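You operate a simulated robot arm through the tools that you are given. There is no shell and no other tool.

The job below is to be done with a simulated robot arm. You get a single attempt, and the scene is never put back.

Task
Level the thickness gauge first, then probe the block on the turntable.
Fine: turn the levelling wheel till the bubble is between its two lines; leave the probe down.
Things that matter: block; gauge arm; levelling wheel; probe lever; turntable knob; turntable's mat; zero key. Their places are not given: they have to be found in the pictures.

It is judged by the outcome, as a careful person would: the job done as asked, and still so three seconds after it is handed in. It fails if anything else is knocked over, pushed out of place, dropped, spilled or broken.

Robot
A 7-joint arm with a two-finger parallel gripper, fixed in place. Base frame: the origin is on the floor under the middle of its stand, x ahead of it, y to its left, z up; the work surface is at about z = 74. Readings come in cm, degrees, newtons and seconds.
With the tool pointing down near the work surface it reaches from about 30 to 68 cm from the base axis. Its first joint turns from -66.0 to 66.0 degrees. Payload 1.57 kg.
The TCP is the grasp point between the finger pads, 3 cm short of the fingertips. In the tool frame z runs along the fingers and y along their closing line. Largest opening 11 cm; finger width 2.4, thickness 1.2; the body of the gripper, 4.8 by 11.2 cm, starts 7.8 cm behind the TCP.
Orientation is that of the tool frame in the base frame, as a unit quaternion [x, y, z, w]. With the fingers straight down and closing along the base's y, the tool's x points along the base's -x, its y along +y and its z along -z.

Tools
- The arm moves only by the tool move_arm. Its argument "motion" is a list of rows, each an object of numbers (a shift or turn left out is 0, a gripper value left out holds the last): "x", "y", "z": the shift along the tool's x, y, z in cm; "wx", "wy", "wz": the turn, a rotation vector about the tool's x, y, z in degrees. In form: [{"x": .., "y": .., "z": .., "wx": .., "wy": .., "wz": ..}, ...]. A call has 1 to 20 rows; each row shifts and turns the commanded pose from where the row before left it, along the tool's axes as they then stand. "hand" is the gripper command, from -1 (shut) to 1 (fully open), values between in proportion, set as the call begins (left out, the last holds). Rows are played at 5 a second. More than 5 cm and 8.6 degrees between two rows, or a gripper value outside its range, and nothing of the call is played. A pose out of reach is approached as far as the arm can. The call stops where the force on the tool passes 50 N (or 10 N more than at its start, if that is more) or the arm is blocked; 0.2 s more then pass. Each finger travels about 10.8 cm/s and halts on what it meets, pressing with about 31 N; the grip force reading is that of the motor and also rises with nothing between the fingers. The clock runs only during rows and for 0.2 s after the last one: add rows that do not move to give the fingers time. It gives the time, the measured TCP pose, the force on the tool (base axes), the opening and the grip force at its end, in the units of the frame above (readings bear some noise), with the torque about the TCP (base axes, N m) and any sound that the robot's microphone picked up.
- Cameras (640 x 400 px; columns grow to the right, rows downward): "scene" is fixed at [15.54, -38.38, 141.36]; the picture's right is [0.85, -0.52, 0.00], its down [-0.27, -0.43, -0.86] and it looks along [0.45, 0.73, -0.51] (base axes); focal length 281 px, centre (320, 200). "wrist" rides on the gripper at [7, 1.6, -14.1] in the tool frame; the picture's right is [-0.23, 0.97, 0.00], its down [-0.85, -0.20, -0.48] and it looks along [-0.47, -0.11, 0.88] (tool axes); focal length 222 px, centre (320, 200).
- camera(camera): a new picture of that camera. It takes no simulated time.
- pixel_to_xyz(camera, pixels): for up to 12 pixels [column, row] of the newest picture of that camera ("zoom" is the newest enlarged one), the place [x, y, z] in the base frame of the surface seen there, good to about 0.2 cm. It takes no simulated time.
- inspect(camera, box): a new picture of the part [left, top, right, bottom] of that camera's present view, enlarged. It takes no simulated time.
- finish_job(): hands the job in; it is judged then, once.

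Leave the gripper open and the arm clear of the work at the hand-in unless told otherwise.

The tools are called after "Request:" by a JSON object that holds its "api" and its "payload". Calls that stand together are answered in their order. move_arm: Moves the arm, as the interface text tells. Its arguments: {"type":"object","properties":{"motion":{"type":"array"},"hand":{"type":"number"}},"required":["motion"]} The other tools are called the same way: camera (camera) takes a picture; pixel_to_xyz (camera, pixels) gives the place of the surface under pixels of a picture; inspect (camera, box) takes an enlarged picture of a part of a camera's view; finish_job () hands the job in.

At the start:

```text
t: 0.0
ee_pos: [42.45, 11.52, 119.93]
ee_rot: [0.0, 1.0, 0.0, 0.001]
wrist_force: [0.4, -0.2, -0.1]
torque: [0.04, 0.03, -0.03]
opening: 10.98
gripper_force: 0.1
```

scene: 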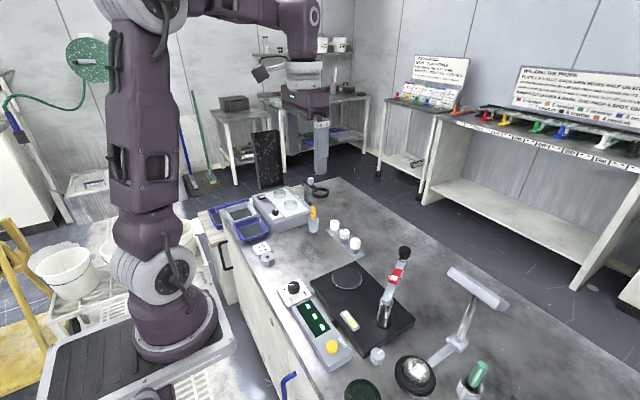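
wrist: 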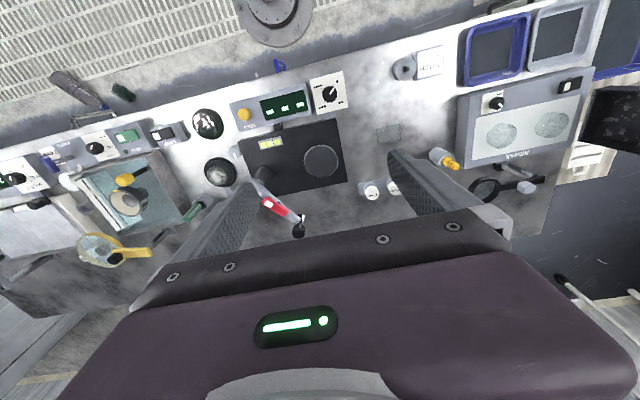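

I see a bench with several devices. In the scene picture there is a black base with a disk and a lever with a red label around (350,300), and a green-screen panel with a knob and yellow key around (315,320). I'll enlarge these areas first.

Request:
{"api": "inspect", "payload": {"camera": "scene", "box": [260, 230, 420, 380]}}

Request:
{"api": "inspect", "payload": {"camera": "wrist", "box": [180, 60, 380, 240]}}

Request:
{"api": "inspect", "payload": {"camera": "scene", "box": [200, 170, 340, 270]}}

Request:
{"api": "inspect", "payload": {"camera": "wrist", "box": [0, 80, 240, 280]}}

```text
2.67 times, centred on (340, 305) of scene
```

zoom: 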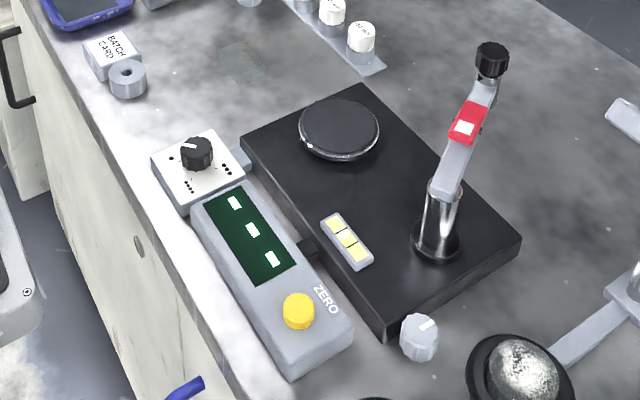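

```text
2.22 times, centred on (280, 150) of wrist
```

zoom: 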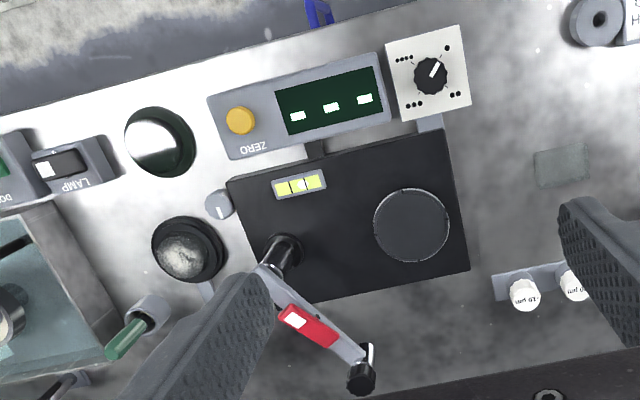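

```text
4.00 times, centred on (270, 220) of scene
```

zoom: 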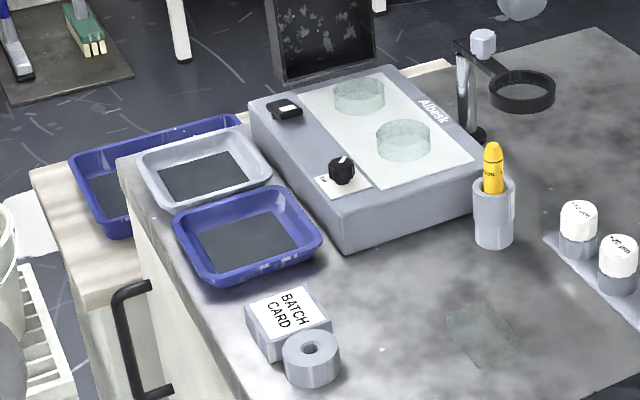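

```text
2.00 times, centred on (120, 180) of wrist
```

zoom: 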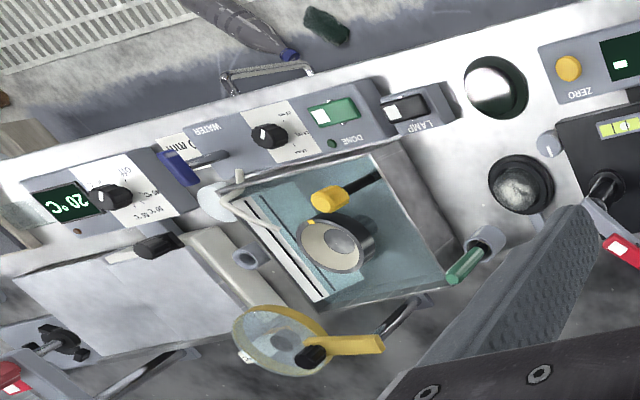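

I see a gauge with a black base, a disc, a vial (about (349,320) in the scene), a grey wheel (377,355), and an arm with a red lever. I'll zoom in more closely on each of them and on possible blocks.

Request:
{"api": "inspect", "payload": {"camera": "scene", "box": [330, 300, 370, 340]}}

Request:
{"api": "inspect", "payload": {"camera": "scene", "box": [360, 235, 420, 335]}}

Request:
{"api": "inspect", "payload": {"camera": "scene", "box": [270, 260, 390, 310]}}

Request:
{"api": "inspect", "payload": {"camera": "scene", "box": [240, 210, 380, 280]}}

Request:
{"api": "inspect", "payload": {"camera": "scene", "box": [340, 250, 520, 400]}}

```text
10.00 times, centred on (350, 320) of scene
```

zoom: 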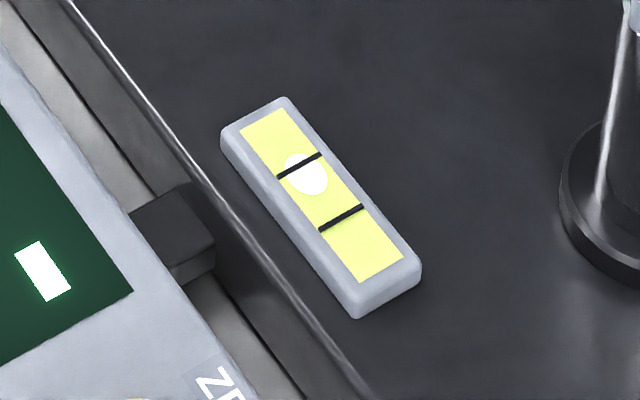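

```text
4.00 times, centred on (390, 285) of scene
```

zoom: 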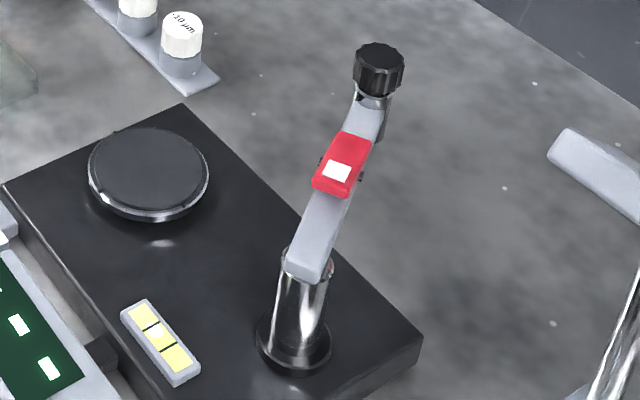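

```text
5.33 times, centred on (330, 285) of scene
```

zoom: 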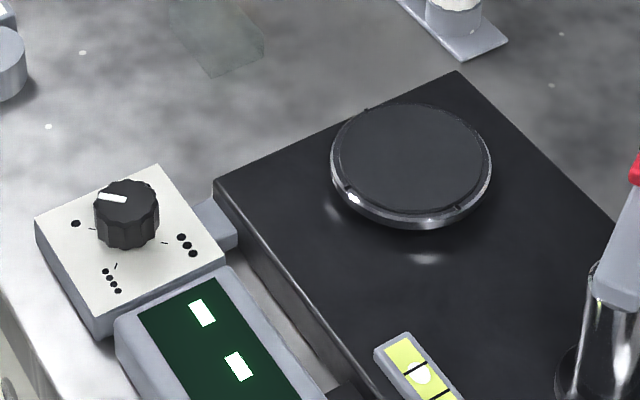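

```text
4.57 times, centred on (310, 245) of scene
```

zoom: 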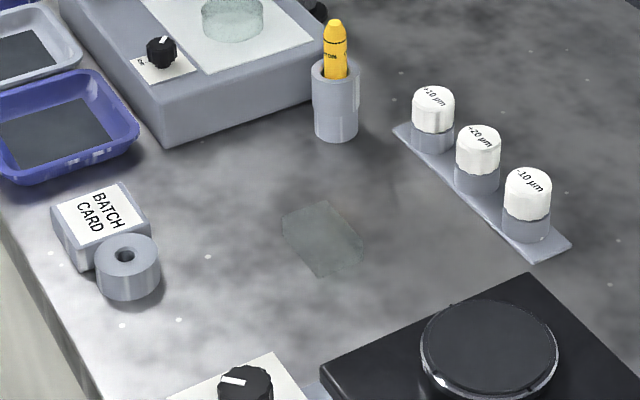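

```text
2.67 times, centred on (430, 325) of scene
```

zoom: 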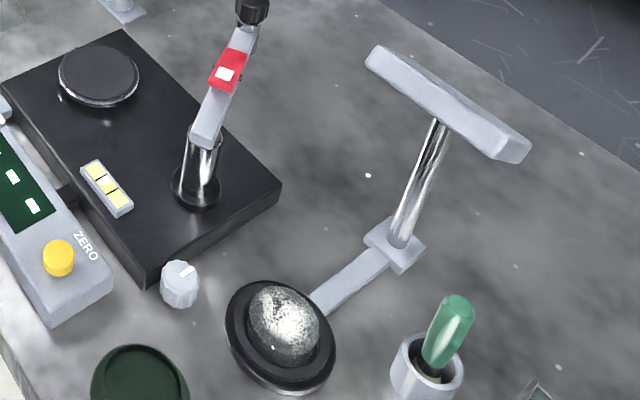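

I notice a nearly invisible glass slab on the bench at about (311,254) in the scene, likely the block. I'll read positions of the main parts.

Request:
{"api": "camera", "payload": {"camera": "scene"}}

Request:
{"api": "pixel_to_xyz", "payload": {"camera": "scene", "pixels": [[310, 253], [347, 275], [349, 320], [377, 354], [404, 252], [397, 276], [384, 315], [333, 347], [293, 288], [382, 296], [412, 320], [358, 356]]}}

Request:
{"api": "pixel_to_xyz", "payload": {"camera": "scene", "pixels": [[302, 248], [318, 260], [310, 246], [310, 262], [350, 264], [310, 283], [268, 258], [262, 247], [355, 243], [314, 213], [302, 255], [320, 252]]}}

```text
taken
```

scene: 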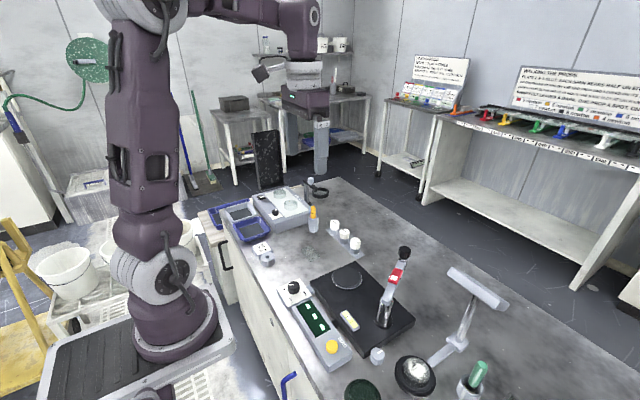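

```text
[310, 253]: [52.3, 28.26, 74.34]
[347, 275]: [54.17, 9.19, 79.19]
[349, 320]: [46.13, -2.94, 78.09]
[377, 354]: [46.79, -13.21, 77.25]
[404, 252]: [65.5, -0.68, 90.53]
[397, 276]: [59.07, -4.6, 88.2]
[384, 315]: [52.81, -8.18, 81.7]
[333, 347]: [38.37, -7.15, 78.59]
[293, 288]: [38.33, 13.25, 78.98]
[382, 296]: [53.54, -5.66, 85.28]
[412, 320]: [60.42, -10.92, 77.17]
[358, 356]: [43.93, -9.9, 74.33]
```

```text
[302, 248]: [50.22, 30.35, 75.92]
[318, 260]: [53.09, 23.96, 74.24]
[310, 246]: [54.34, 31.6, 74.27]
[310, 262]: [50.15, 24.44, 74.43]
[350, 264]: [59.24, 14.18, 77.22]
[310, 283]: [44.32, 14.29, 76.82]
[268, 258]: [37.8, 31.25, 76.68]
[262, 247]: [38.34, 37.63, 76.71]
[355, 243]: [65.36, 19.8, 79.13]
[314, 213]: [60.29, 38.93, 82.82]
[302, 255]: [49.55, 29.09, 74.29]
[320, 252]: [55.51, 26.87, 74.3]
```

The slab reads about (52,28,74). I'll move the gripper over toward it, staying high at z≈100, so the wrist camera sees the slab and its surroundings better.

Request:
{"api": "move_arm", "payload": {"motion": [{"x": 0.5, "y": 3, "z": 3.3}, {"x": 0.5, "y": 3, "z": 3.3}, {"x": 0.5, "y": 3, "z": 3.3}, {"x": 0.5, "y": 3, "z": 3.3}, {"x": 0.5, "y": 3, "z": 3.3}, {"x": 0.5, "y": 3, "z": 3.3}, {}], "hand": 1}}

Request:
{"api": "camera", "payload": {"camera": "wrist"}}

```text
t: 1.6
ee_pos: [39.74, 29.63, 100.06]
ee_rot: [0.001, 1.0, 0.0, -0.001]
wrist_force: [0.5, -0.1, 0.5]
torque: [0.0, 0.0, 0.02]
opening: 10.98
gripper_force: 0.1
```

```text
taken
```

wrist: 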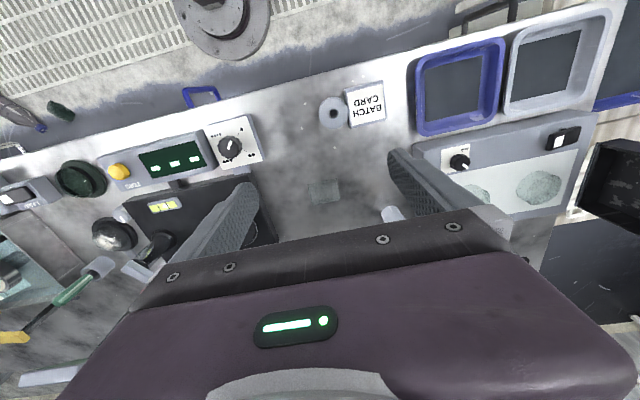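

I see the glass slab at about (323,192) in the wrist view, between the fingers. I'll enlarge it, the knob box and the ring.

Request:
{"api": "inspect", "payload": {"camera": "wrist", "box": [280, 160, 370, 220]}}

Request:
{"api": "inspect", "payload": {"camera": "wrist", "box": [100, 100, 280, 240]}}

Request:
{"api": "inspect", "payload": {"camera": "wrist", "box": [300, 70, 400, 140]}}

Request:
{"api": "inspect", "payload": {"camera": "wrist", "box": [195, 110, 275, 175]}}

```text
6.67 times, centred on (325, 190) of wrist
```

zoom: 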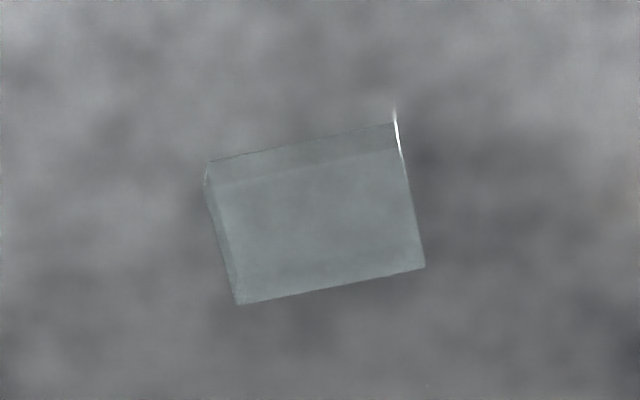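

```text
2.86 times, centred on (190, 170) of wrist
```

zoom: 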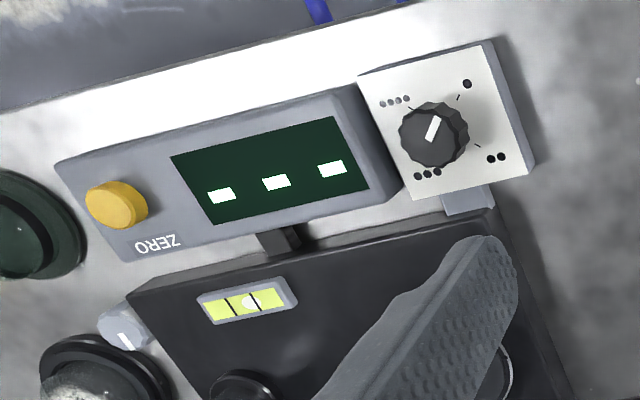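

```text
5.71 times, centred on (350, 105) of wrist
```

zoom: 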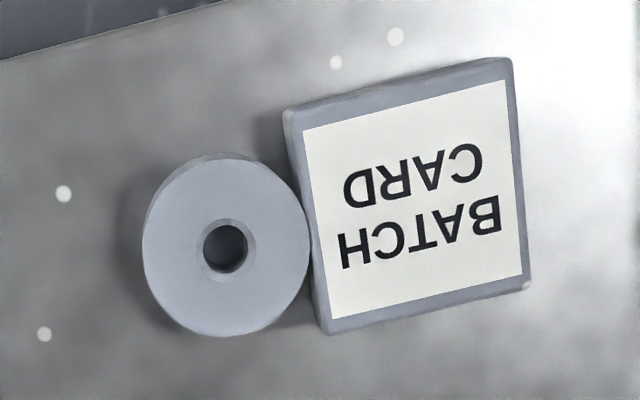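

```text
6.15 times, centred on (235, 142) of wrist
```

zoom: 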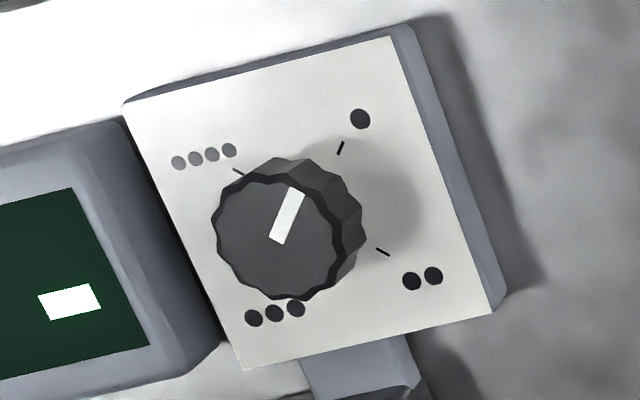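

The knob points at the single dot; the readout shows three dashes. The bubble sits off toward one line. I'll measure the slab's corners from an enlarged picture.

Request:
{"api": "inspect", "payload": {"camera": "wrist", "box": [280, 160, 370, 220]}}

Request:
{"api": "pixel_to_xyz", "payload": {"camera": "zoom", "pixels": [[212, 163], [392, 126], [422, 266], [242, 301], [225, 190], [395, 152], [320, 225], [320, 165], [150, 225], [500, 225], [240, 280], [330, 270]]}}

```text
6.67 times, centred on (325, 190) of wrist
```

zoom: 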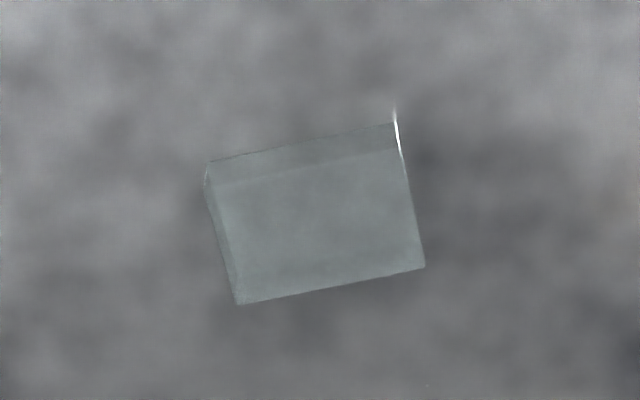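

```text
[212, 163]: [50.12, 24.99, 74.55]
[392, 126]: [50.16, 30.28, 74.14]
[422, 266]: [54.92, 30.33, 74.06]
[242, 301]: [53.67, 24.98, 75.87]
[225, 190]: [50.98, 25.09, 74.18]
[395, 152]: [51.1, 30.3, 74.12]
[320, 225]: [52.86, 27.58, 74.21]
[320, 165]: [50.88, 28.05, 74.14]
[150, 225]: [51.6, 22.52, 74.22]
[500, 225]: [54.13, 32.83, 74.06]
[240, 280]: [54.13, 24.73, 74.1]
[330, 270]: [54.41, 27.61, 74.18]
```

The depth sees through the glass, but the edges give a slab with x 50.1–53.8, y 25.0–30.3 and its top at z≈75.9, square to the base axes. Next I'll go over the gauge for a closer look at the arm, lever and wheel.

Request:
{"api": "move_arm", "payload": {"motion": [{"x": -1.6, "y": -3.6, "z": -0.9}, {"x": -1.6, "y": -3.6, "z": -0.9}, {"x": -1.6, "y": -3.6, "z": -0.9}, {"x": -1.6, "y": -3.6, "z": -0.9}, {"x": -1.6, "y": -3.6, "z": -0.9}, {"x": -1.6, "y": -3.6, "z": -0.9}, {"x": -1.6, "y": -3.6, "z": -0.9}, {"x": -1.6, "y": -3.6, "z": -0.9}, {"x": -1.6, "y": -3.6, "z": -0.9}, {}]}}

Request:
{"api": "camera", "payload": {"camera": "wrist"}}

Request:
{"api": "camera", "payload": {"camera": "scene"}}

```text
t: 3.8
ee_pos: [53.98, -3.13, 108.27]
ee_rot: [-0.001, 1.0, 0.0, 0.0]
wrist_force: [0.4, 0.6, 0.8]
torque: [-0.03, 0.02, 0.01]
opening: 11.02
gripper_force: 0.0
```

```text
taken
```

wrist: 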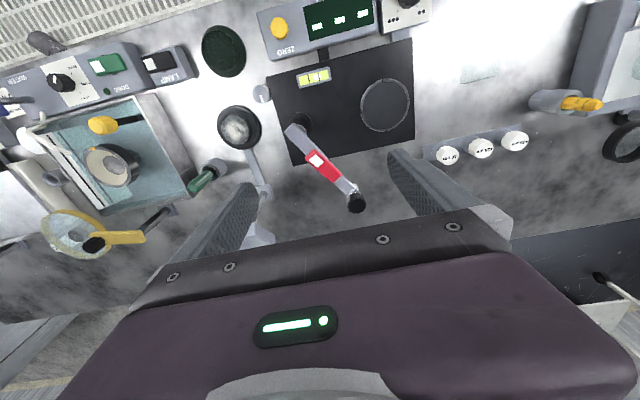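

```text
taken
```

scene: 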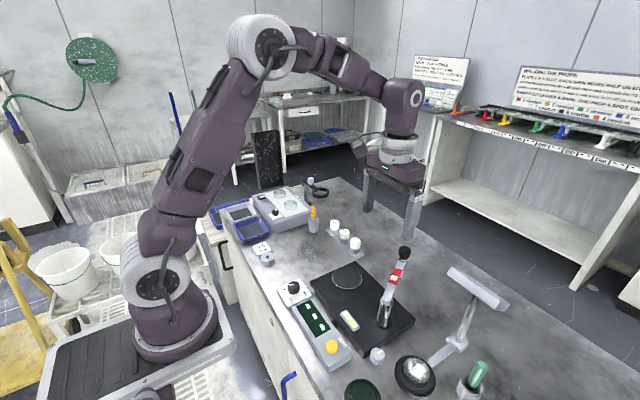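

Now the gauge is in clear view. I'll enlarge the arm/lever, the turntable, the level vial and the wheel.

Request:
{"api": "inspect", "payload": {"camera": "wrist", "box": [270, 100, 390, 220]}}

Request:
{"api": "inspect", "payload": {"camera": "wrist", "box": [340, 60, 430, 150]}}

Request:
{"api": "inspect", "payload": {"camera": "wrist", "box": [240, 60, 340, 120]}}

Request:
{"api": "inspect", "payload": {"camera": "scene", "box": [340, 230, 440, 380]}}

```text
3.33 times, centred on (330, 160) of wrist
```

zoom: 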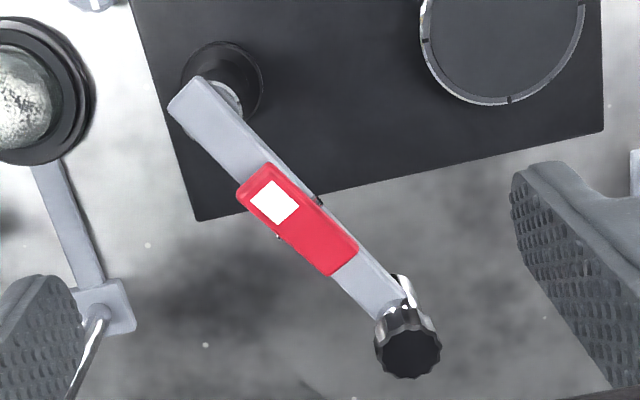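

```text
4.44 times, centred on (385, 105) of wrist
```

zoom: 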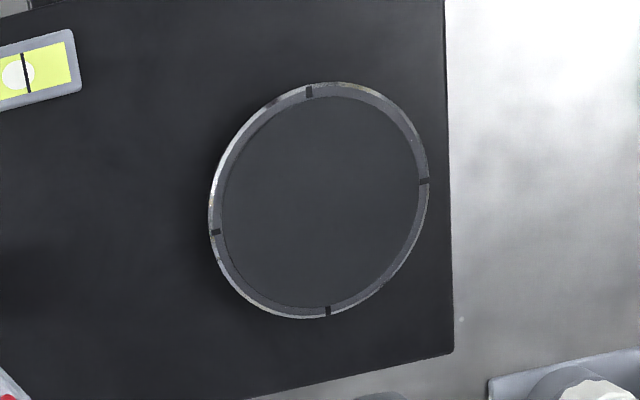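

```text
6.40 times, centred on (290, 90) of wrist
```

zoom: 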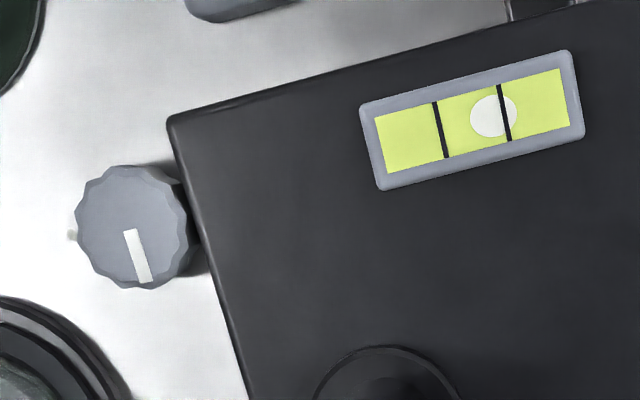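

```text
2.67 times, centred on (390, 305) of scene
```

zoom: 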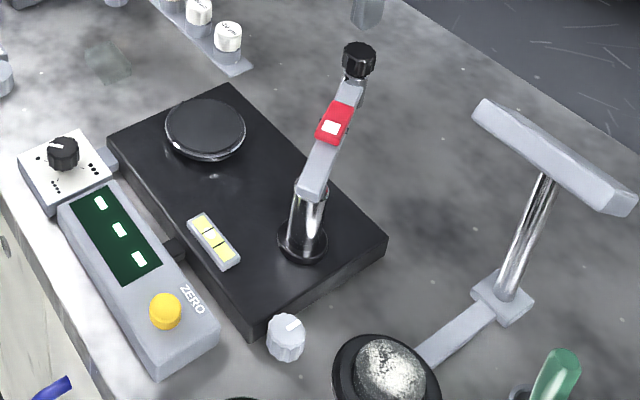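

I'll read positions on the arm, lever, post, wheel and turntable from the wrist picture.

Request:
{"api": "camera", "payload": {"camera": "wrist"}}

Request:
{"api": "pixel_to_xyz", "payload": {"camera": "wrist", "pixels": [[302, 122], [290, 131], [293, 139], [311, 155], [319, 150], [327, 178], [335, 172], [345, 191], [355, 200], [357, 205], [354, 187], [321, 165]]}}

Request:
{"api": "pixel_to_xyz", "payload": {"camera": "wrist", "pixels": [[263, 93], [255, 93], [269, 97], [385, 105], [385, 81], [386, 131], [361, 112], [411, 101], [314, 77], [334, 70], [299, 80], [267, 79]]}}

Request:
{"api": "inspect", "payload": {"camera": "wrist", "box": [320, 160, 390, 220]}}

```text
taken
```

wrist: 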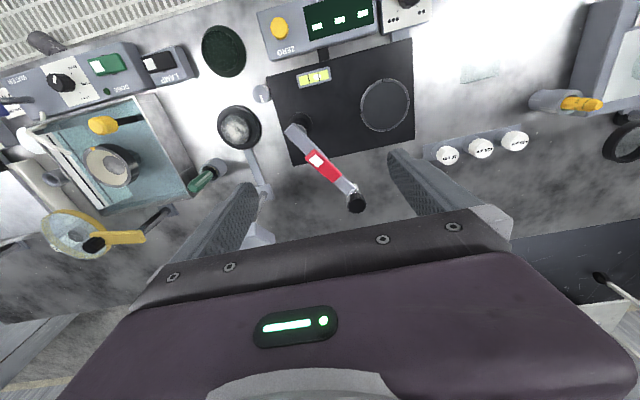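

```text
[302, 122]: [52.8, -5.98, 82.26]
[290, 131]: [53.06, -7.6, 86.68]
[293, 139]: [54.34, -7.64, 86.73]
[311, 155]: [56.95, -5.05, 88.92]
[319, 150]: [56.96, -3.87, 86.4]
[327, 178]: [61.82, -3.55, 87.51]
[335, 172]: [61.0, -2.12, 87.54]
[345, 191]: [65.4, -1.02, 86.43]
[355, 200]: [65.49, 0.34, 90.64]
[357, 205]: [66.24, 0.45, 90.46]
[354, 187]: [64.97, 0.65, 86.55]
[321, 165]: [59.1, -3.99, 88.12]
```

```text
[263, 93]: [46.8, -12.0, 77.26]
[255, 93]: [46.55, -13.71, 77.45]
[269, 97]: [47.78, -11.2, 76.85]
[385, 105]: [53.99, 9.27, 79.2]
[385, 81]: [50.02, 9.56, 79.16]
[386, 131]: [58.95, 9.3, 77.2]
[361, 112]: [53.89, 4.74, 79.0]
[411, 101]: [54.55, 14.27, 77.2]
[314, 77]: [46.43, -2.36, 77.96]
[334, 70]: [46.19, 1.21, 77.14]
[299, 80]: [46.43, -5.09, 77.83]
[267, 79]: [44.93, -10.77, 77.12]
```

```text
6.67 times, centred on (355, 190) of wrist
```

zoom: 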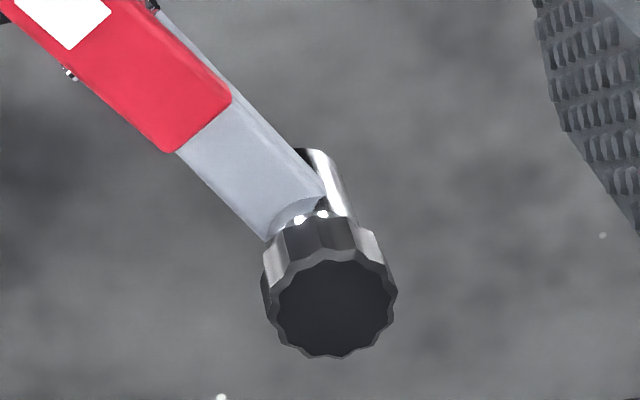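

I'll look closely at the post and the base ring from the scene camera to find the pivot axis.

Request:
{"api": "inspect", "payload": {"camera": "scene", "box": [360, 240, 420, 330]}}

Request:
{"api": "pixel_to_xyz", "payload": {"camera": "zoom", "pixels": [[240, 305], [225, 340], [255, 340], [270, 300], [200, 350], [280, 350], [240, 380], [240, 240], [215, 300], [330, 80], [330, 105], [330, 125]]}}

```text
4.44 times, centred on (390, 285) of scene
```

zoom: 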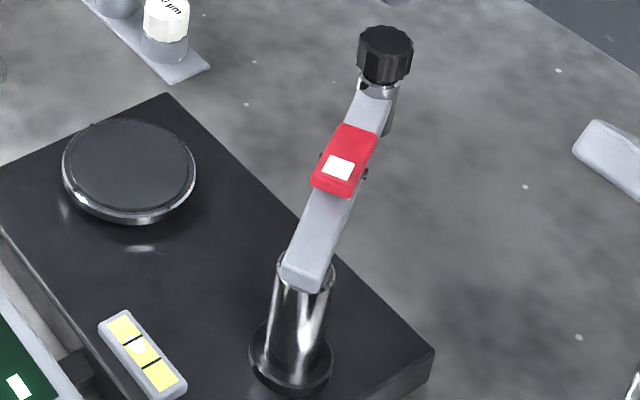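

```text
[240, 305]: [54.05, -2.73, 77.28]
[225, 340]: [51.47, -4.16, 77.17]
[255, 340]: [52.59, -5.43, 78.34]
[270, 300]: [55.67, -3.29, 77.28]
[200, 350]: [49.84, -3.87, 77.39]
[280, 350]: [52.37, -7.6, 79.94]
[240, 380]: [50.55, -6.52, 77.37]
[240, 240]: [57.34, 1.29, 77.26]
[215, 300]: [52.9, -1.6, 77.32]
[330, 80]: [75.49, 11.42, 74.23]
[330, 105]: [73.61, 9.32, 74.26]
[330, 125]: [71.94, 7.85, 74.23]
```

I'll query the post, ring and knob pixels from this enlarged picture.

Request:
{"api": "pixel_to_xyz", "payload": {"camera": "zoom", "pixels": [[252, 350], [330, 352], [290, 388], [300, 340], [300, 300], [322, 300], [280, 300], [385, 38], [385, 68], [390, 110], [372, 92], [345, 150]]}}

Request:
{"api": "pixel_to_xyz", "payload": {"camera": "zoom", "pixels": [[290, 268], [320, 280], [305, 275], [330, 262], [322, 178], [352, 190], [345, 130], [374, 138], [360, 178], [392, 90], [360, 40], [410, 42]]}}

```text
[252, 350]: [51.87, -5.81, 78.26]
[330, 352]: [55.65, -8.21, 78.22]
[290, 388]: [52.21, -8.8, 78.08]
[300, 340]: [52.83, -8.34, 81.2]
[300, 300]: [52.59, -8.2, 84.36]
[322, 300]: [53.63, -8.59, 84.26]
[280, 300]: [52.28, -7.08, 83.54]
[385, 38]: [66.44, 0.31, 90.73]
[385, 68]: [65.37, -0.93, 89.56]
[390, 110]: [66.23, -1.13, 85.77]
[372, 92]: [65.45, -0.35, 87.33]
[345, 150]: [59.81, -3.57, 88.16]
```

```text
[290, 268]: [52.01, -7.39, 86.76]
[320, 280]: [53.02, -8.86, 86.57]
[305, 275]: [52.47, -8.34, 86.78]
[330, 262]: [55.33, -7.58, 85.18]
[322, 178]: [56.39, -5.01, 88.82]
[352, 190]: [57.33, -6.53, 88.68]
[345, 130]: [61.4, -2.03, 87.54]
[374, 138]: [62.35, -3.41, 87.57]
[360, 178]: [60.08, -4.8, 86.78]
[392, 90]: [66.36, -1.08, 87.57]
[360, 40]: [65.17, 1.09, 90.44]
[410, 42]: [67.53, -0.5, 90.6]
```

The pivot post is near (53.7,-7.05), and the probe knob near (66.3,0.3), which is a 14.6 cm radius. The levelling wheel is near (46.8,-12.6). I'll check the heights of its neighbours (dome, T-shaped bar, green handle, lamp box) before going down.

Request:
{"api": "pixel_to_xyz", "payload": {"camera": "wrist", "pixels": [[238, 128], [220, 128], [258, 128], [238, 108], [223, 50], [244, 50], [204, 180], [160, 62], [264, 185], [258, 235], [280, 28], [270, 51]]}}

Request:
{"api": "pixel_to_xyz", "payload": {"camera": "scene", "pixels": [[478, 288], [452, 270], [500, 302], [455, 340], [432, 357], [414, 372], [414, 355], [478, 368], [380, 387], [355, 387], [377, 346], [377, 362]]}}

Request:
{"api": "inspect", "payload": {"camera": "wrist", "box": [245, 70, 295, 110]}}

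Request:
{"api": "inspect", "payload": {"camera": "scene", "box": [355, 335, 405, 375]}}

```text
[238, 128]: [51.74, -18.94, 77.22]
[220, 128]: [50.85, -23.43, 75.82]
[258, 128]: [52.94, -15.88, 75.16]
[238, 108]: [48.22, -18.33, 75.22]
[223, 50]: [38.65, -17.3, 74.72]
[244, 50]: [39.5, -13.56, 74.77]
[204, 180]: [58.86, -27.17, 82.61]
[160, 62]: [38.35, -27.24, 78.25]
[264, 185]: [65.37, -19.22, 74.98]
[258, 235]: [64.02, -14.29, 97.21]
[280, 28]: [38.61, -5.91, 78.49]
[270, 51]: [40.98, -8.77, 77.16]
```

```text
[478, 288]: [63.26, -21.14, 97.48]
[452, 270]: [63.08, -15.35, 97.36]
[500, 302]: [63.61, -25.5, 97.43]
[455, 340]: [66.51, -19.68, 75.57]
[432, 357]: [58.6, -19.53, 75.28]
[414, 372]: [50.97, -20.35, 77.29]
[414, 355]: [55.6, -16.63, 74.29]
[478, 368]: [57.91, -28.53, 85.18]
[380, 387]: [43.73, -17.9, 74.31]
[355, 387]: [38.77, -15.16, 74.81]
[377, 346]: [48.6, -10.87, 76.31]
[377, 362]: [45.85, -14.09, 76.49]
```

```text
10.00 times, centred on (270, 90) of wrist
```

zoom: 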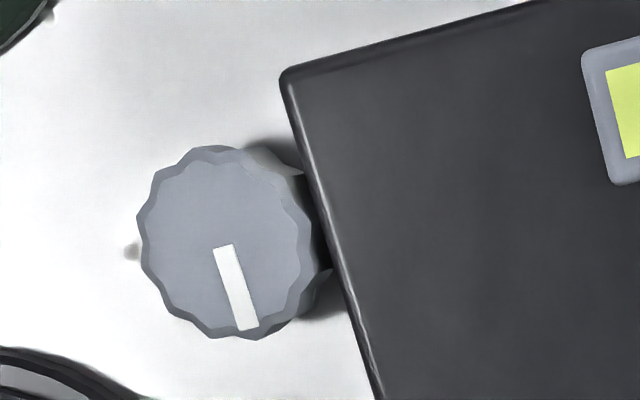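

```text
10.00 times, centred on (380, 355) of scene
```

zoom: 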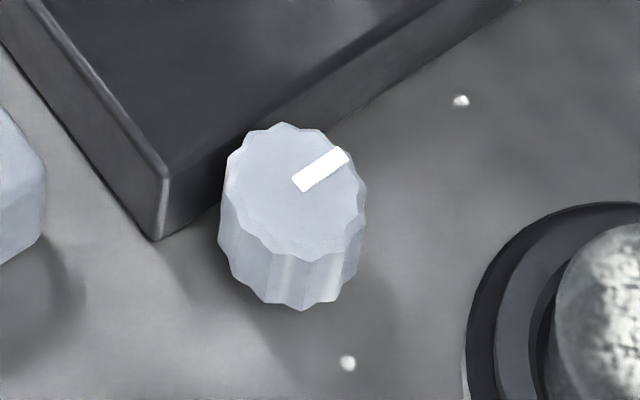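

I'll measure the wheel's rim from the enlarged wrist view.

Request:
{"api": "inspect", "payload": {"camera": "wrist", "box": [245, 70, 295, 110]}}

Request:
{"api": "pixel_to_xyz", "payload": {"camera": "zoom", "pixels": [[225, 242], [150, 242], [300, 250], [225, 160], [235, 325], [165, 180], [170, 310], [285, 190], [290, 80], [375, 370], [310, 190], [320, 260]]}}

```text
10.00 times, centred on (270, 90) of wrist
```

zoom: 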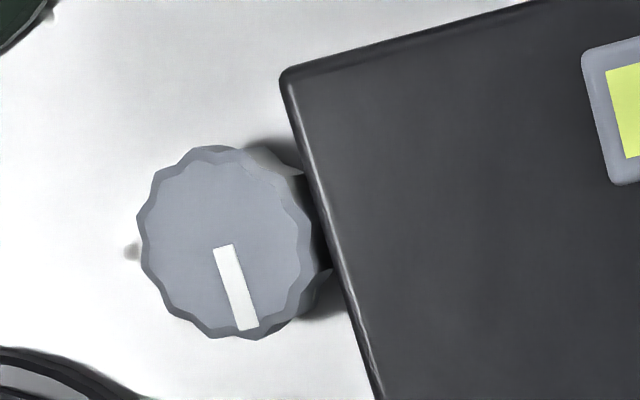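

```text
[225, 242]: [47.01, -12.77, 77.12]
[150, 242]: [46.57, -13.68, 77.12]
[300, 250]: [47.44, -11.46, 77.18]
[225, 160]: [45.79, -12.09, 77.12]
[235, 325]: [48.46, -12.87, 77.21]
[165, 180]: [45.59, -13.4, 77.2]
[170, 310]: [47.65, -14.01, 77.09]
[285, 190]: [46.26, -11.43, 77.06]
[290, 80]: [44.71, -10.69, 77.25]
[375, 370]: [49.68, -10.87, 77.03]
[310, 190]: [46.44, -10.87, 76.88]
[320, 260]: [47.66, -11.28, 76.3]
```

The wheel's centre is about (47.1,-12.6), radius about 1.6, top z≈77.15, with only about 0.25 cm between it and the base plate. The fingers must therefore close along x. I'll move above it and turn the hand -90° about the tool axis, staying high.

Request:
{"api": "move_arm", "payload": {"motion": [{"x": 1.38, "y": -2.06, "z": 2.6}, {"x": 1.38, "y": -2.06, "z": 2.6}, {"x": 1.38, "y": -2.06, "z": 2.6}, {"x": 1.38, "y": -2.06, "z": 2.6}, {"x": 1.38, "y": -2.06, "z": 2.6}, {"wz": -8.18}, {"wz": -8.18}, {"wz": -8.18}, {"wz": -8.18}, {"wz": -8.18}, {"wz": -8.18}, {"wz": -8.18}, {"wz": -8.18}, {"wz": -8.18}, {"wz": -8.18}, {"wz": -8.2}, {}, {}], "hand": 0.1}}

Request:
{"api": "camera", "payload": {"camera": "wrist"}}

Request:
{"api": "camera", "payload": {"camera": "scene"}}

```text
t: 7.6
ee_pos: [46.94, -13.24, 95.15]
ee_rot: [0.707, -0.707, 0.0, 0.001]
wrist_force: [-0.9, 0.8, -0.2]
torque: [-0.03, 0.03, -0.01]
opening: 6.05
gripper_force: 0.0
```

```text
taken
```

wrist: 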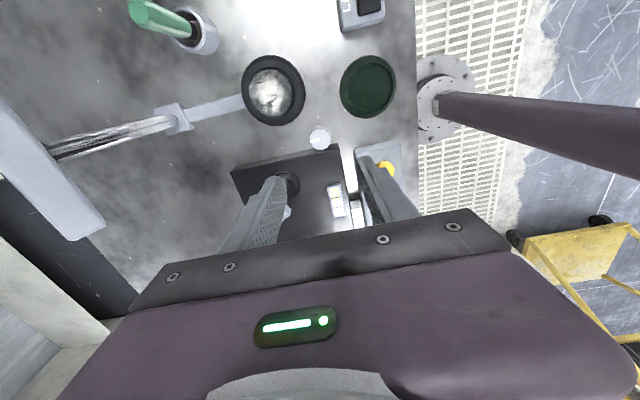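

```text
taken
```

scene: 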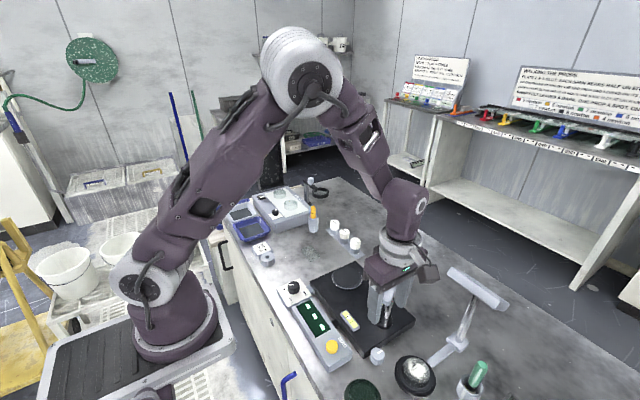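

The turn worked; the wheel now appears at (320,138) in the wrist view. I'll enlarge and measure it again from here.

Request:
{"api": "inspect", "payload": {"camera": "wrist", "box": [290, 110, 360, 165]}}

Request:
{"api": "pixel_to_xyz", "payload": {"camera": "zoom", "pixels": [[274, 206], [200, 206], [350, 200], [270, 130], [280, 285], [215, 145], [335, 145], [215, 265], [335, 260], [170, 330], [400, 290], [274, 320]]}}

Request:
{"api": "inspect", "payload": {"camera": "wrist", "box": [310, 170, 360, 225]}}

Request:
{"api": "inspect", "payload": {"camera": "scene", "box": [330, 300, 370, 340]}}

```text
7.27 times, centred on (325, 138) of wrist
```

zoom: 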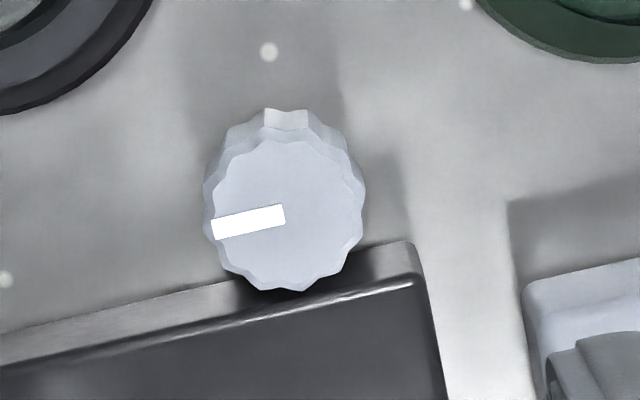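

```text
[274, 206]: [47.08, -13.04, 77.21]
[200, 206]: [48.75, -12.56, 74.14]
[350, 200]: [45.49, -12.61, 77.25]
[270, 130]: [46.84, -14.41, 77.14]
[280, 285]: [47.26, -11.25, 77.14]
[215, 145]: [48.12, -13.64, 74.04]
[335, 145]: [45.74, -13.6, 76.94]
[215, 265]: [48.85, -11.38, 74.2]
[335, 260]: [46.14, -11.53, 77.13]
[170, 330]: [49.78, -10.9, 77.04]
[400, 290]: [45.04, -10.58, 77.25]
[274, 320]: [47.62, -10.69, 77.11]
```

```text
7.27 times, centred on (335, 198) of wrist
```

zoom: 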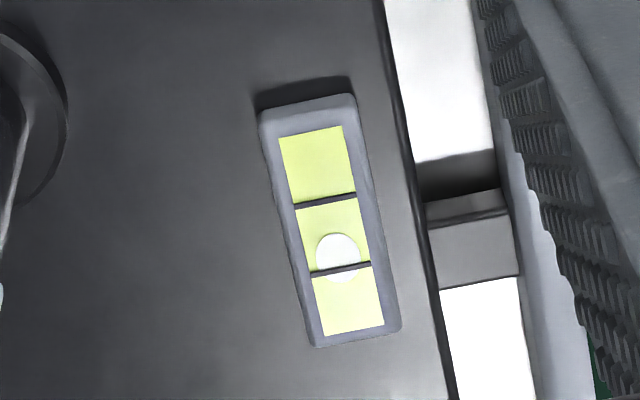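

```text
10.00 times, centred on (350, 320) of scene
```

zoom: 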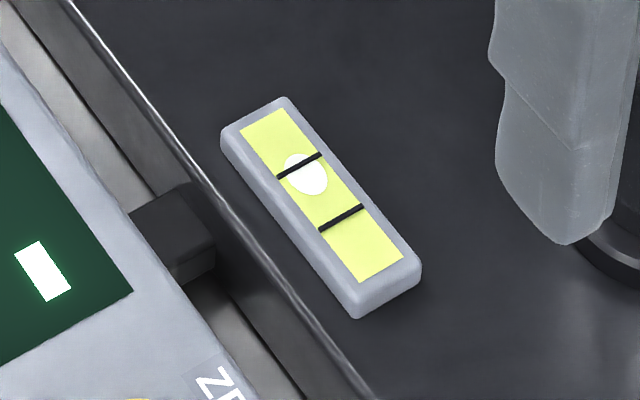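

The bubble is still off to the +y side. Before going down I'll check how far the dark green round thing at (368,86) and the dome at (272,90) reach toward the finger paths.

Request:
{"api": "camera", "payload": {"camera": "wrist"}}

Request:
{"api": "pixel_to_xyz", "payload": {"camera": "wrist", "pixels": [[368, 86], [342, 92], [394, 84], [370, 116], [350, 110], [272, 90], [272, 124], [298, 105], [290, 118], [304, 92], [245, 105], [336, 100]]}}

Request:
{"api": "inspect", "payload": {"camera": "scene", "box": [330, 330, 450, 400]}}

```text
taken
```

wrist: 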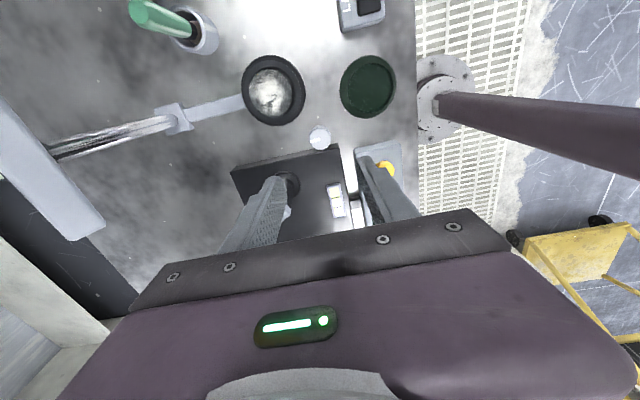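

```text
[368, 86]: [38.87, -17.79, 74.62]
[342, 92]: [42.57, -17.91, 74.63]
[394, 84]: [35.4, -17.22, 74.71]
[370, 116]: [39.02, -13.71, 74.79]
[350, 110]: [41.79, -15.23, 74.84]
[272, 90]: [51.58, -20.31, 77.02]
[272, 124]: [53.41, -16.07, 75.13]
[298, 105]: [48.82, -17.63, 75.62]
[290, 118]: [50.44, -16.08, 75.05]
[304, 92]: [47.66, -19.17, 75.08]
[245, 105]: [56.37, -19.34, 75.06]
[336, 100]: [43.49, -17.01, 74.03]
```

```text
5.33 times, centred on (390, 365) of scene
```

zoom: 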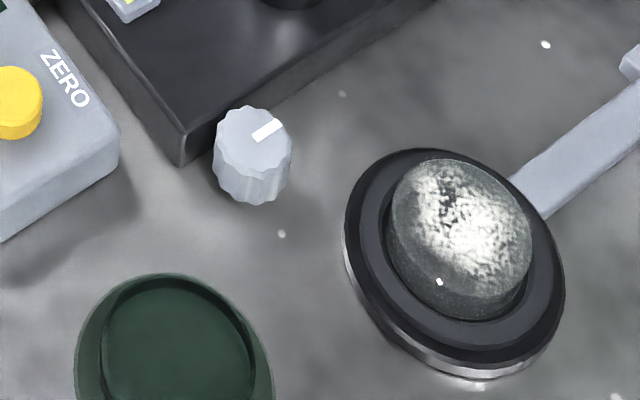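

The dish is only 74.8 high and the dome stays beyond y=-15.4, so the finger paths are clear. I'll go down to TCP z≈78.2 around the wheel with fingers 6 cm apart.

Request:
{"api": "move_arm", "payload": {"motion": [{"x": 0.22, "y": 0.1, "z": 3.5}, {"z": 3.5}, {"z": 3.5}, {"z": 3.0}, {"z": 2.0}, {"z": 1.5}, {}]}}

Request:
{"api": "camera", "payload": {"camera": "wrist"}}

Request:
{"api": "camera", "payload": {"camera": "scene"}}

Request:
{"api": "inspect", "payload": {"camera": "scene", "box": [320, 290, 420, 380]}}

```text
t: 9.2
ee_pos: [46.91, -13.47, 77.96]
ee_rot: [0.708, -0.707, 0.0, 0.0]
wrist_force: [0.3, 0.4, 0.0]
torque: [0.0, -0.01, -0.01]
opening: 6.06
gripper_force: 0.0
```

```text
taken
```

wrist: 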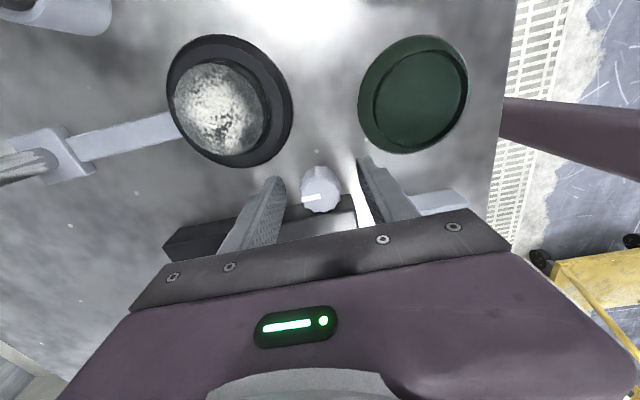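

```text
taken
```

scene: 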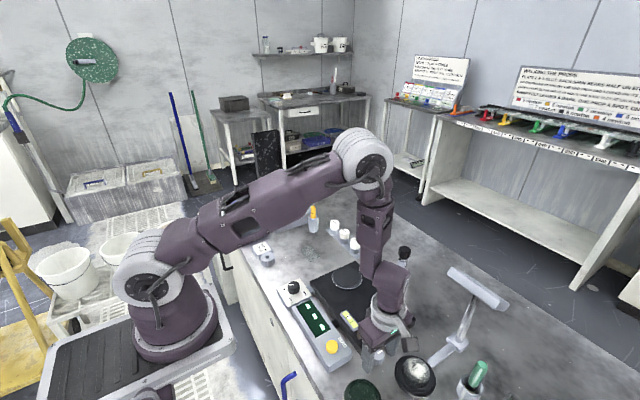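

```text
4.44 times, centred on (370, 335) of scene
```

zoom: 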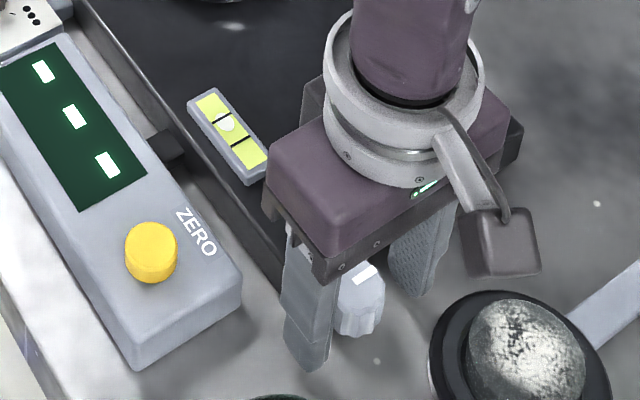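

The vial stays visible in the scene view (about (350,320)), and the fingers straddle the wheel. I'll close on it.

Request:
{"api": "move_arm", "payload": {"motion": [{}, {}, {}], "hand": -1}}

Request:
{"api": "inspect", "payload": {"camera": "wrist", "box": [260, 150, 380, 240]}}

Request:
{"api": "inspect", "payload": {"camera": "scene", "box": [330, 300, 370, 340]}}

```text
t: 10.0
ee_pos: [46.94, -13.45, 78.06]
ee_rot: [-0.707, 0.707, -0.001, 0.002]
wrist_force: [14.7, -1.5, -9.5]
torque: [-0.16, 0.09, -0.08]
opening: 3.17
gripper_force: 39.9
```

```text
4.44 times, centred on (320, 195) of wrist
```

zoom: 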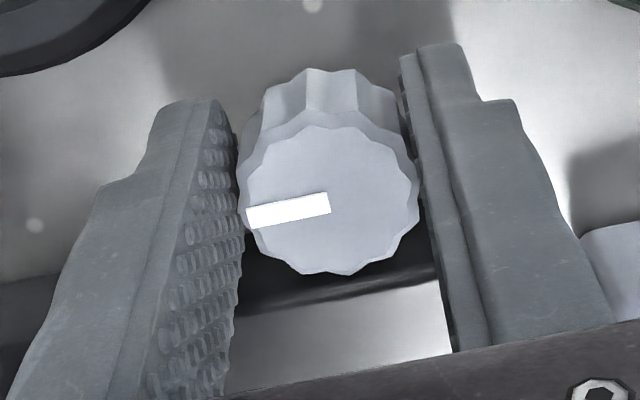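

```text
10.00 times, centred on (350, 320) of scene
```

zoom: 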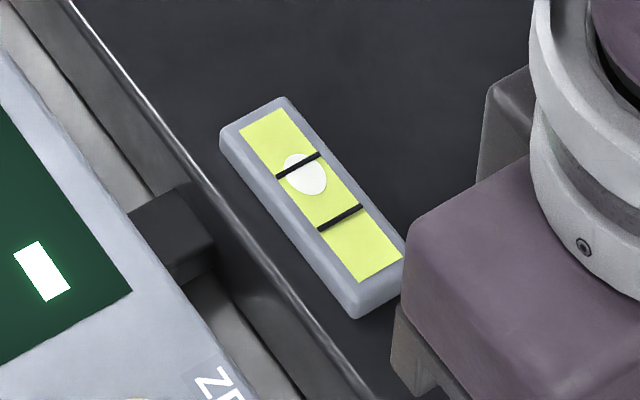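

The grip holds at 3.17 cm opening, with a small sideways push of 14.7 N. I'll ease it 0.1 cm toward +x and turn +8° about the wheel's axis (clockwise from above) to see which way the bubble goes.

Request:
{"api": "move_arm", "payload": {"motion": [{"y": -0.1}, {"y": 0.054, "wz": 4}, {"y": 0.054, "wz": 4}, {}]}}

Request:
{"api": "inspect", "payload": {"camera": "scene", "box": [330, 300, 370, 340]}}

Request:
{"api": "inspect", "payload": {"camera": "wrist", "box": [260, 150, 380, 240]}}

```text
t: 11.0
ee_pos: [46.82, -13.38, 78.18]
ee_rot: [-0.655, 0.756, 0.0, 0.0]
wrist_force: [15.6, -6.5, -28.4]
torque: [-0.39, -0.69, -0.14]
opening: 3.18
gripper_force: 40.7
```

```text
10.00 times, centred on (350, 320) of scene
```

zoom: 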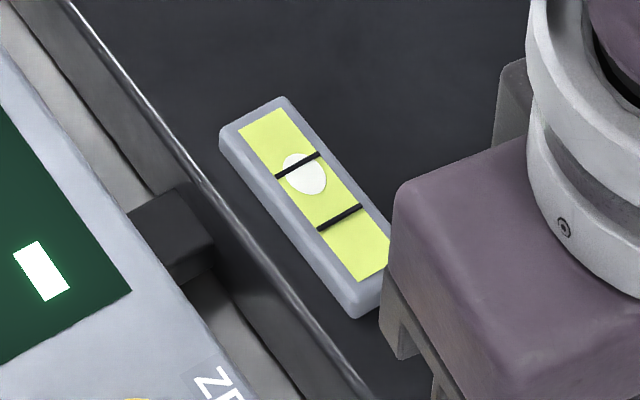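

```text
4.44 times, centred on (320, 195) of wrist
```

zoom: 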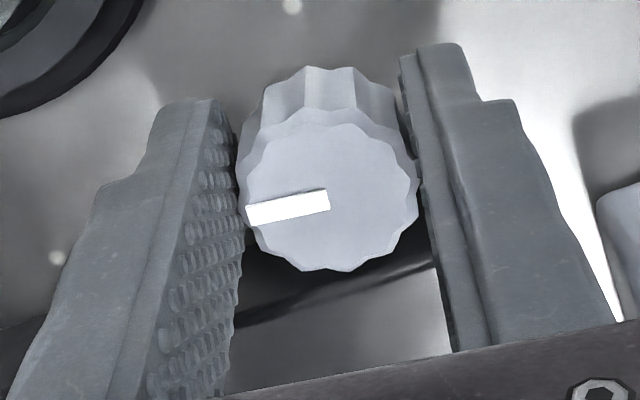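

The wheel turned along with the fingers (pointer unchanged relative to them), but the bubble has hardly moved. I'll ease the vertical load (-28 N) by lowering 0.1 cm, and continue +8°.

Request:
{"api": "move_arm", "payload": {"motion": [{"z": 0.12, "y": -0.08}, {"y": 0.054, "wz": 4}, {"y": 0.054, "wz": 4}, {}]}}

Request:
{"api": "inspect", "payload": {"camera": "scene", "box": [335, 305, 365, 335]}}

Request:
{"api": "inspect", "payload": {"camera": "wrist", "box": [260, 150, 380, 240]}}

```text
t: 12.0
ee_pos: [46.85, -13.46, 78.18]
ee_rot: [-0.602, 0.799, 0.0, 0.001]
wrist_force: [2.8, -0.8, 27.9]
torque: [0.21, 0.3, -0.02]
opening: 3.17
gripper_force: 40.5
```

```text
13.33 times, centred on (350, 320) of scene
```

zoom: 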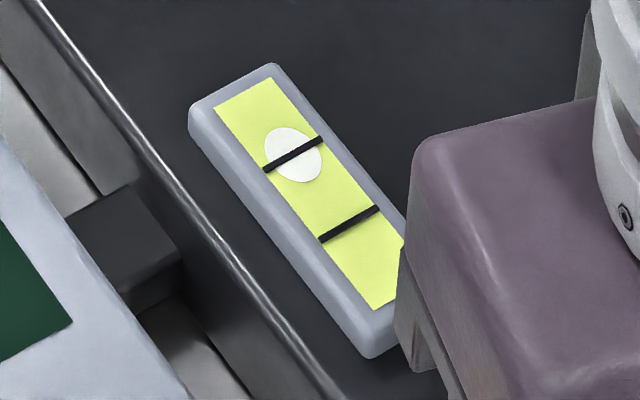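

```text
4.44 times, centred on (320, 195) of wrist
```

zoom: 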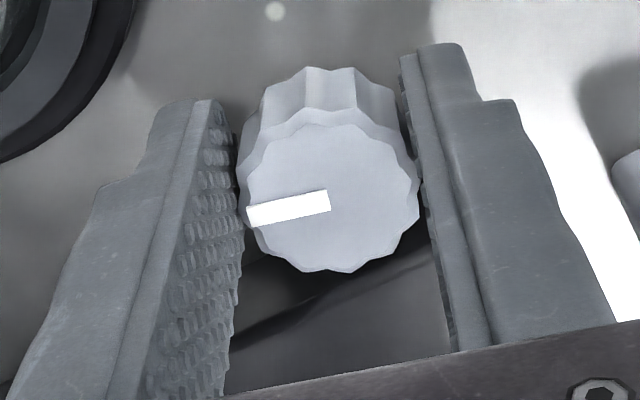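

Clockwise moves the bubble the wrong way: it's now centred on the outer line. I'll ease the vertical load and turn counter-clockwise, 40° back through the start, watching the force.

Request:
{"api": "move_arm", "payload": {"motion": [{"z": -0.06}, {"y": -0.054, "wz": -4}, {"y": -0.054, "wz": -4}, {"y": -0.054, "wz": -4}, {"y": -0.054, "wz": -4}, {"y": -0.054, "wz": -4}, {}]}}

Request:
{"api": "inspect", "payload": {"camera": "scene", "box": [335, 305, 365, 335]}}

Request:
{"api": "inspect", "payload": {"camera": "wrist", "box": [260, 150, 380, 240]}}

```text
t: 13.6
ee_pos: [47.05, -13.57, 78.08]
ee_rot: [0.732, -0.682, 0.001, 0.0]
wrist_force: [6.6, 5.4, -0.2]
torque: [-0.1, 0.35, -0.05]
opening: 3.16
gripper_force: 40.6
```

```text
13.33 times, centred on (350, 320) of scene
```

zoom: 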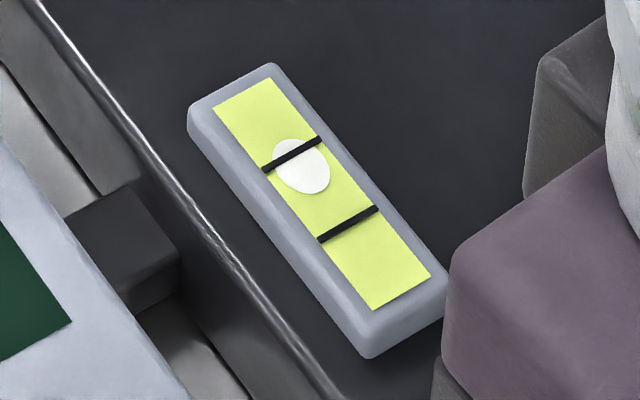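

```text
4.44 times, centred on (320, 195) of wrist
```

zoom: 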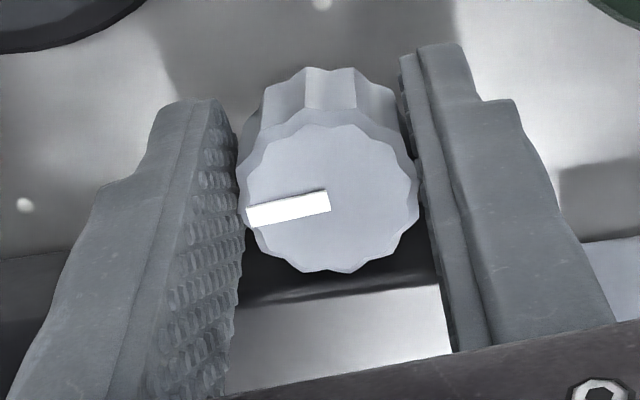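

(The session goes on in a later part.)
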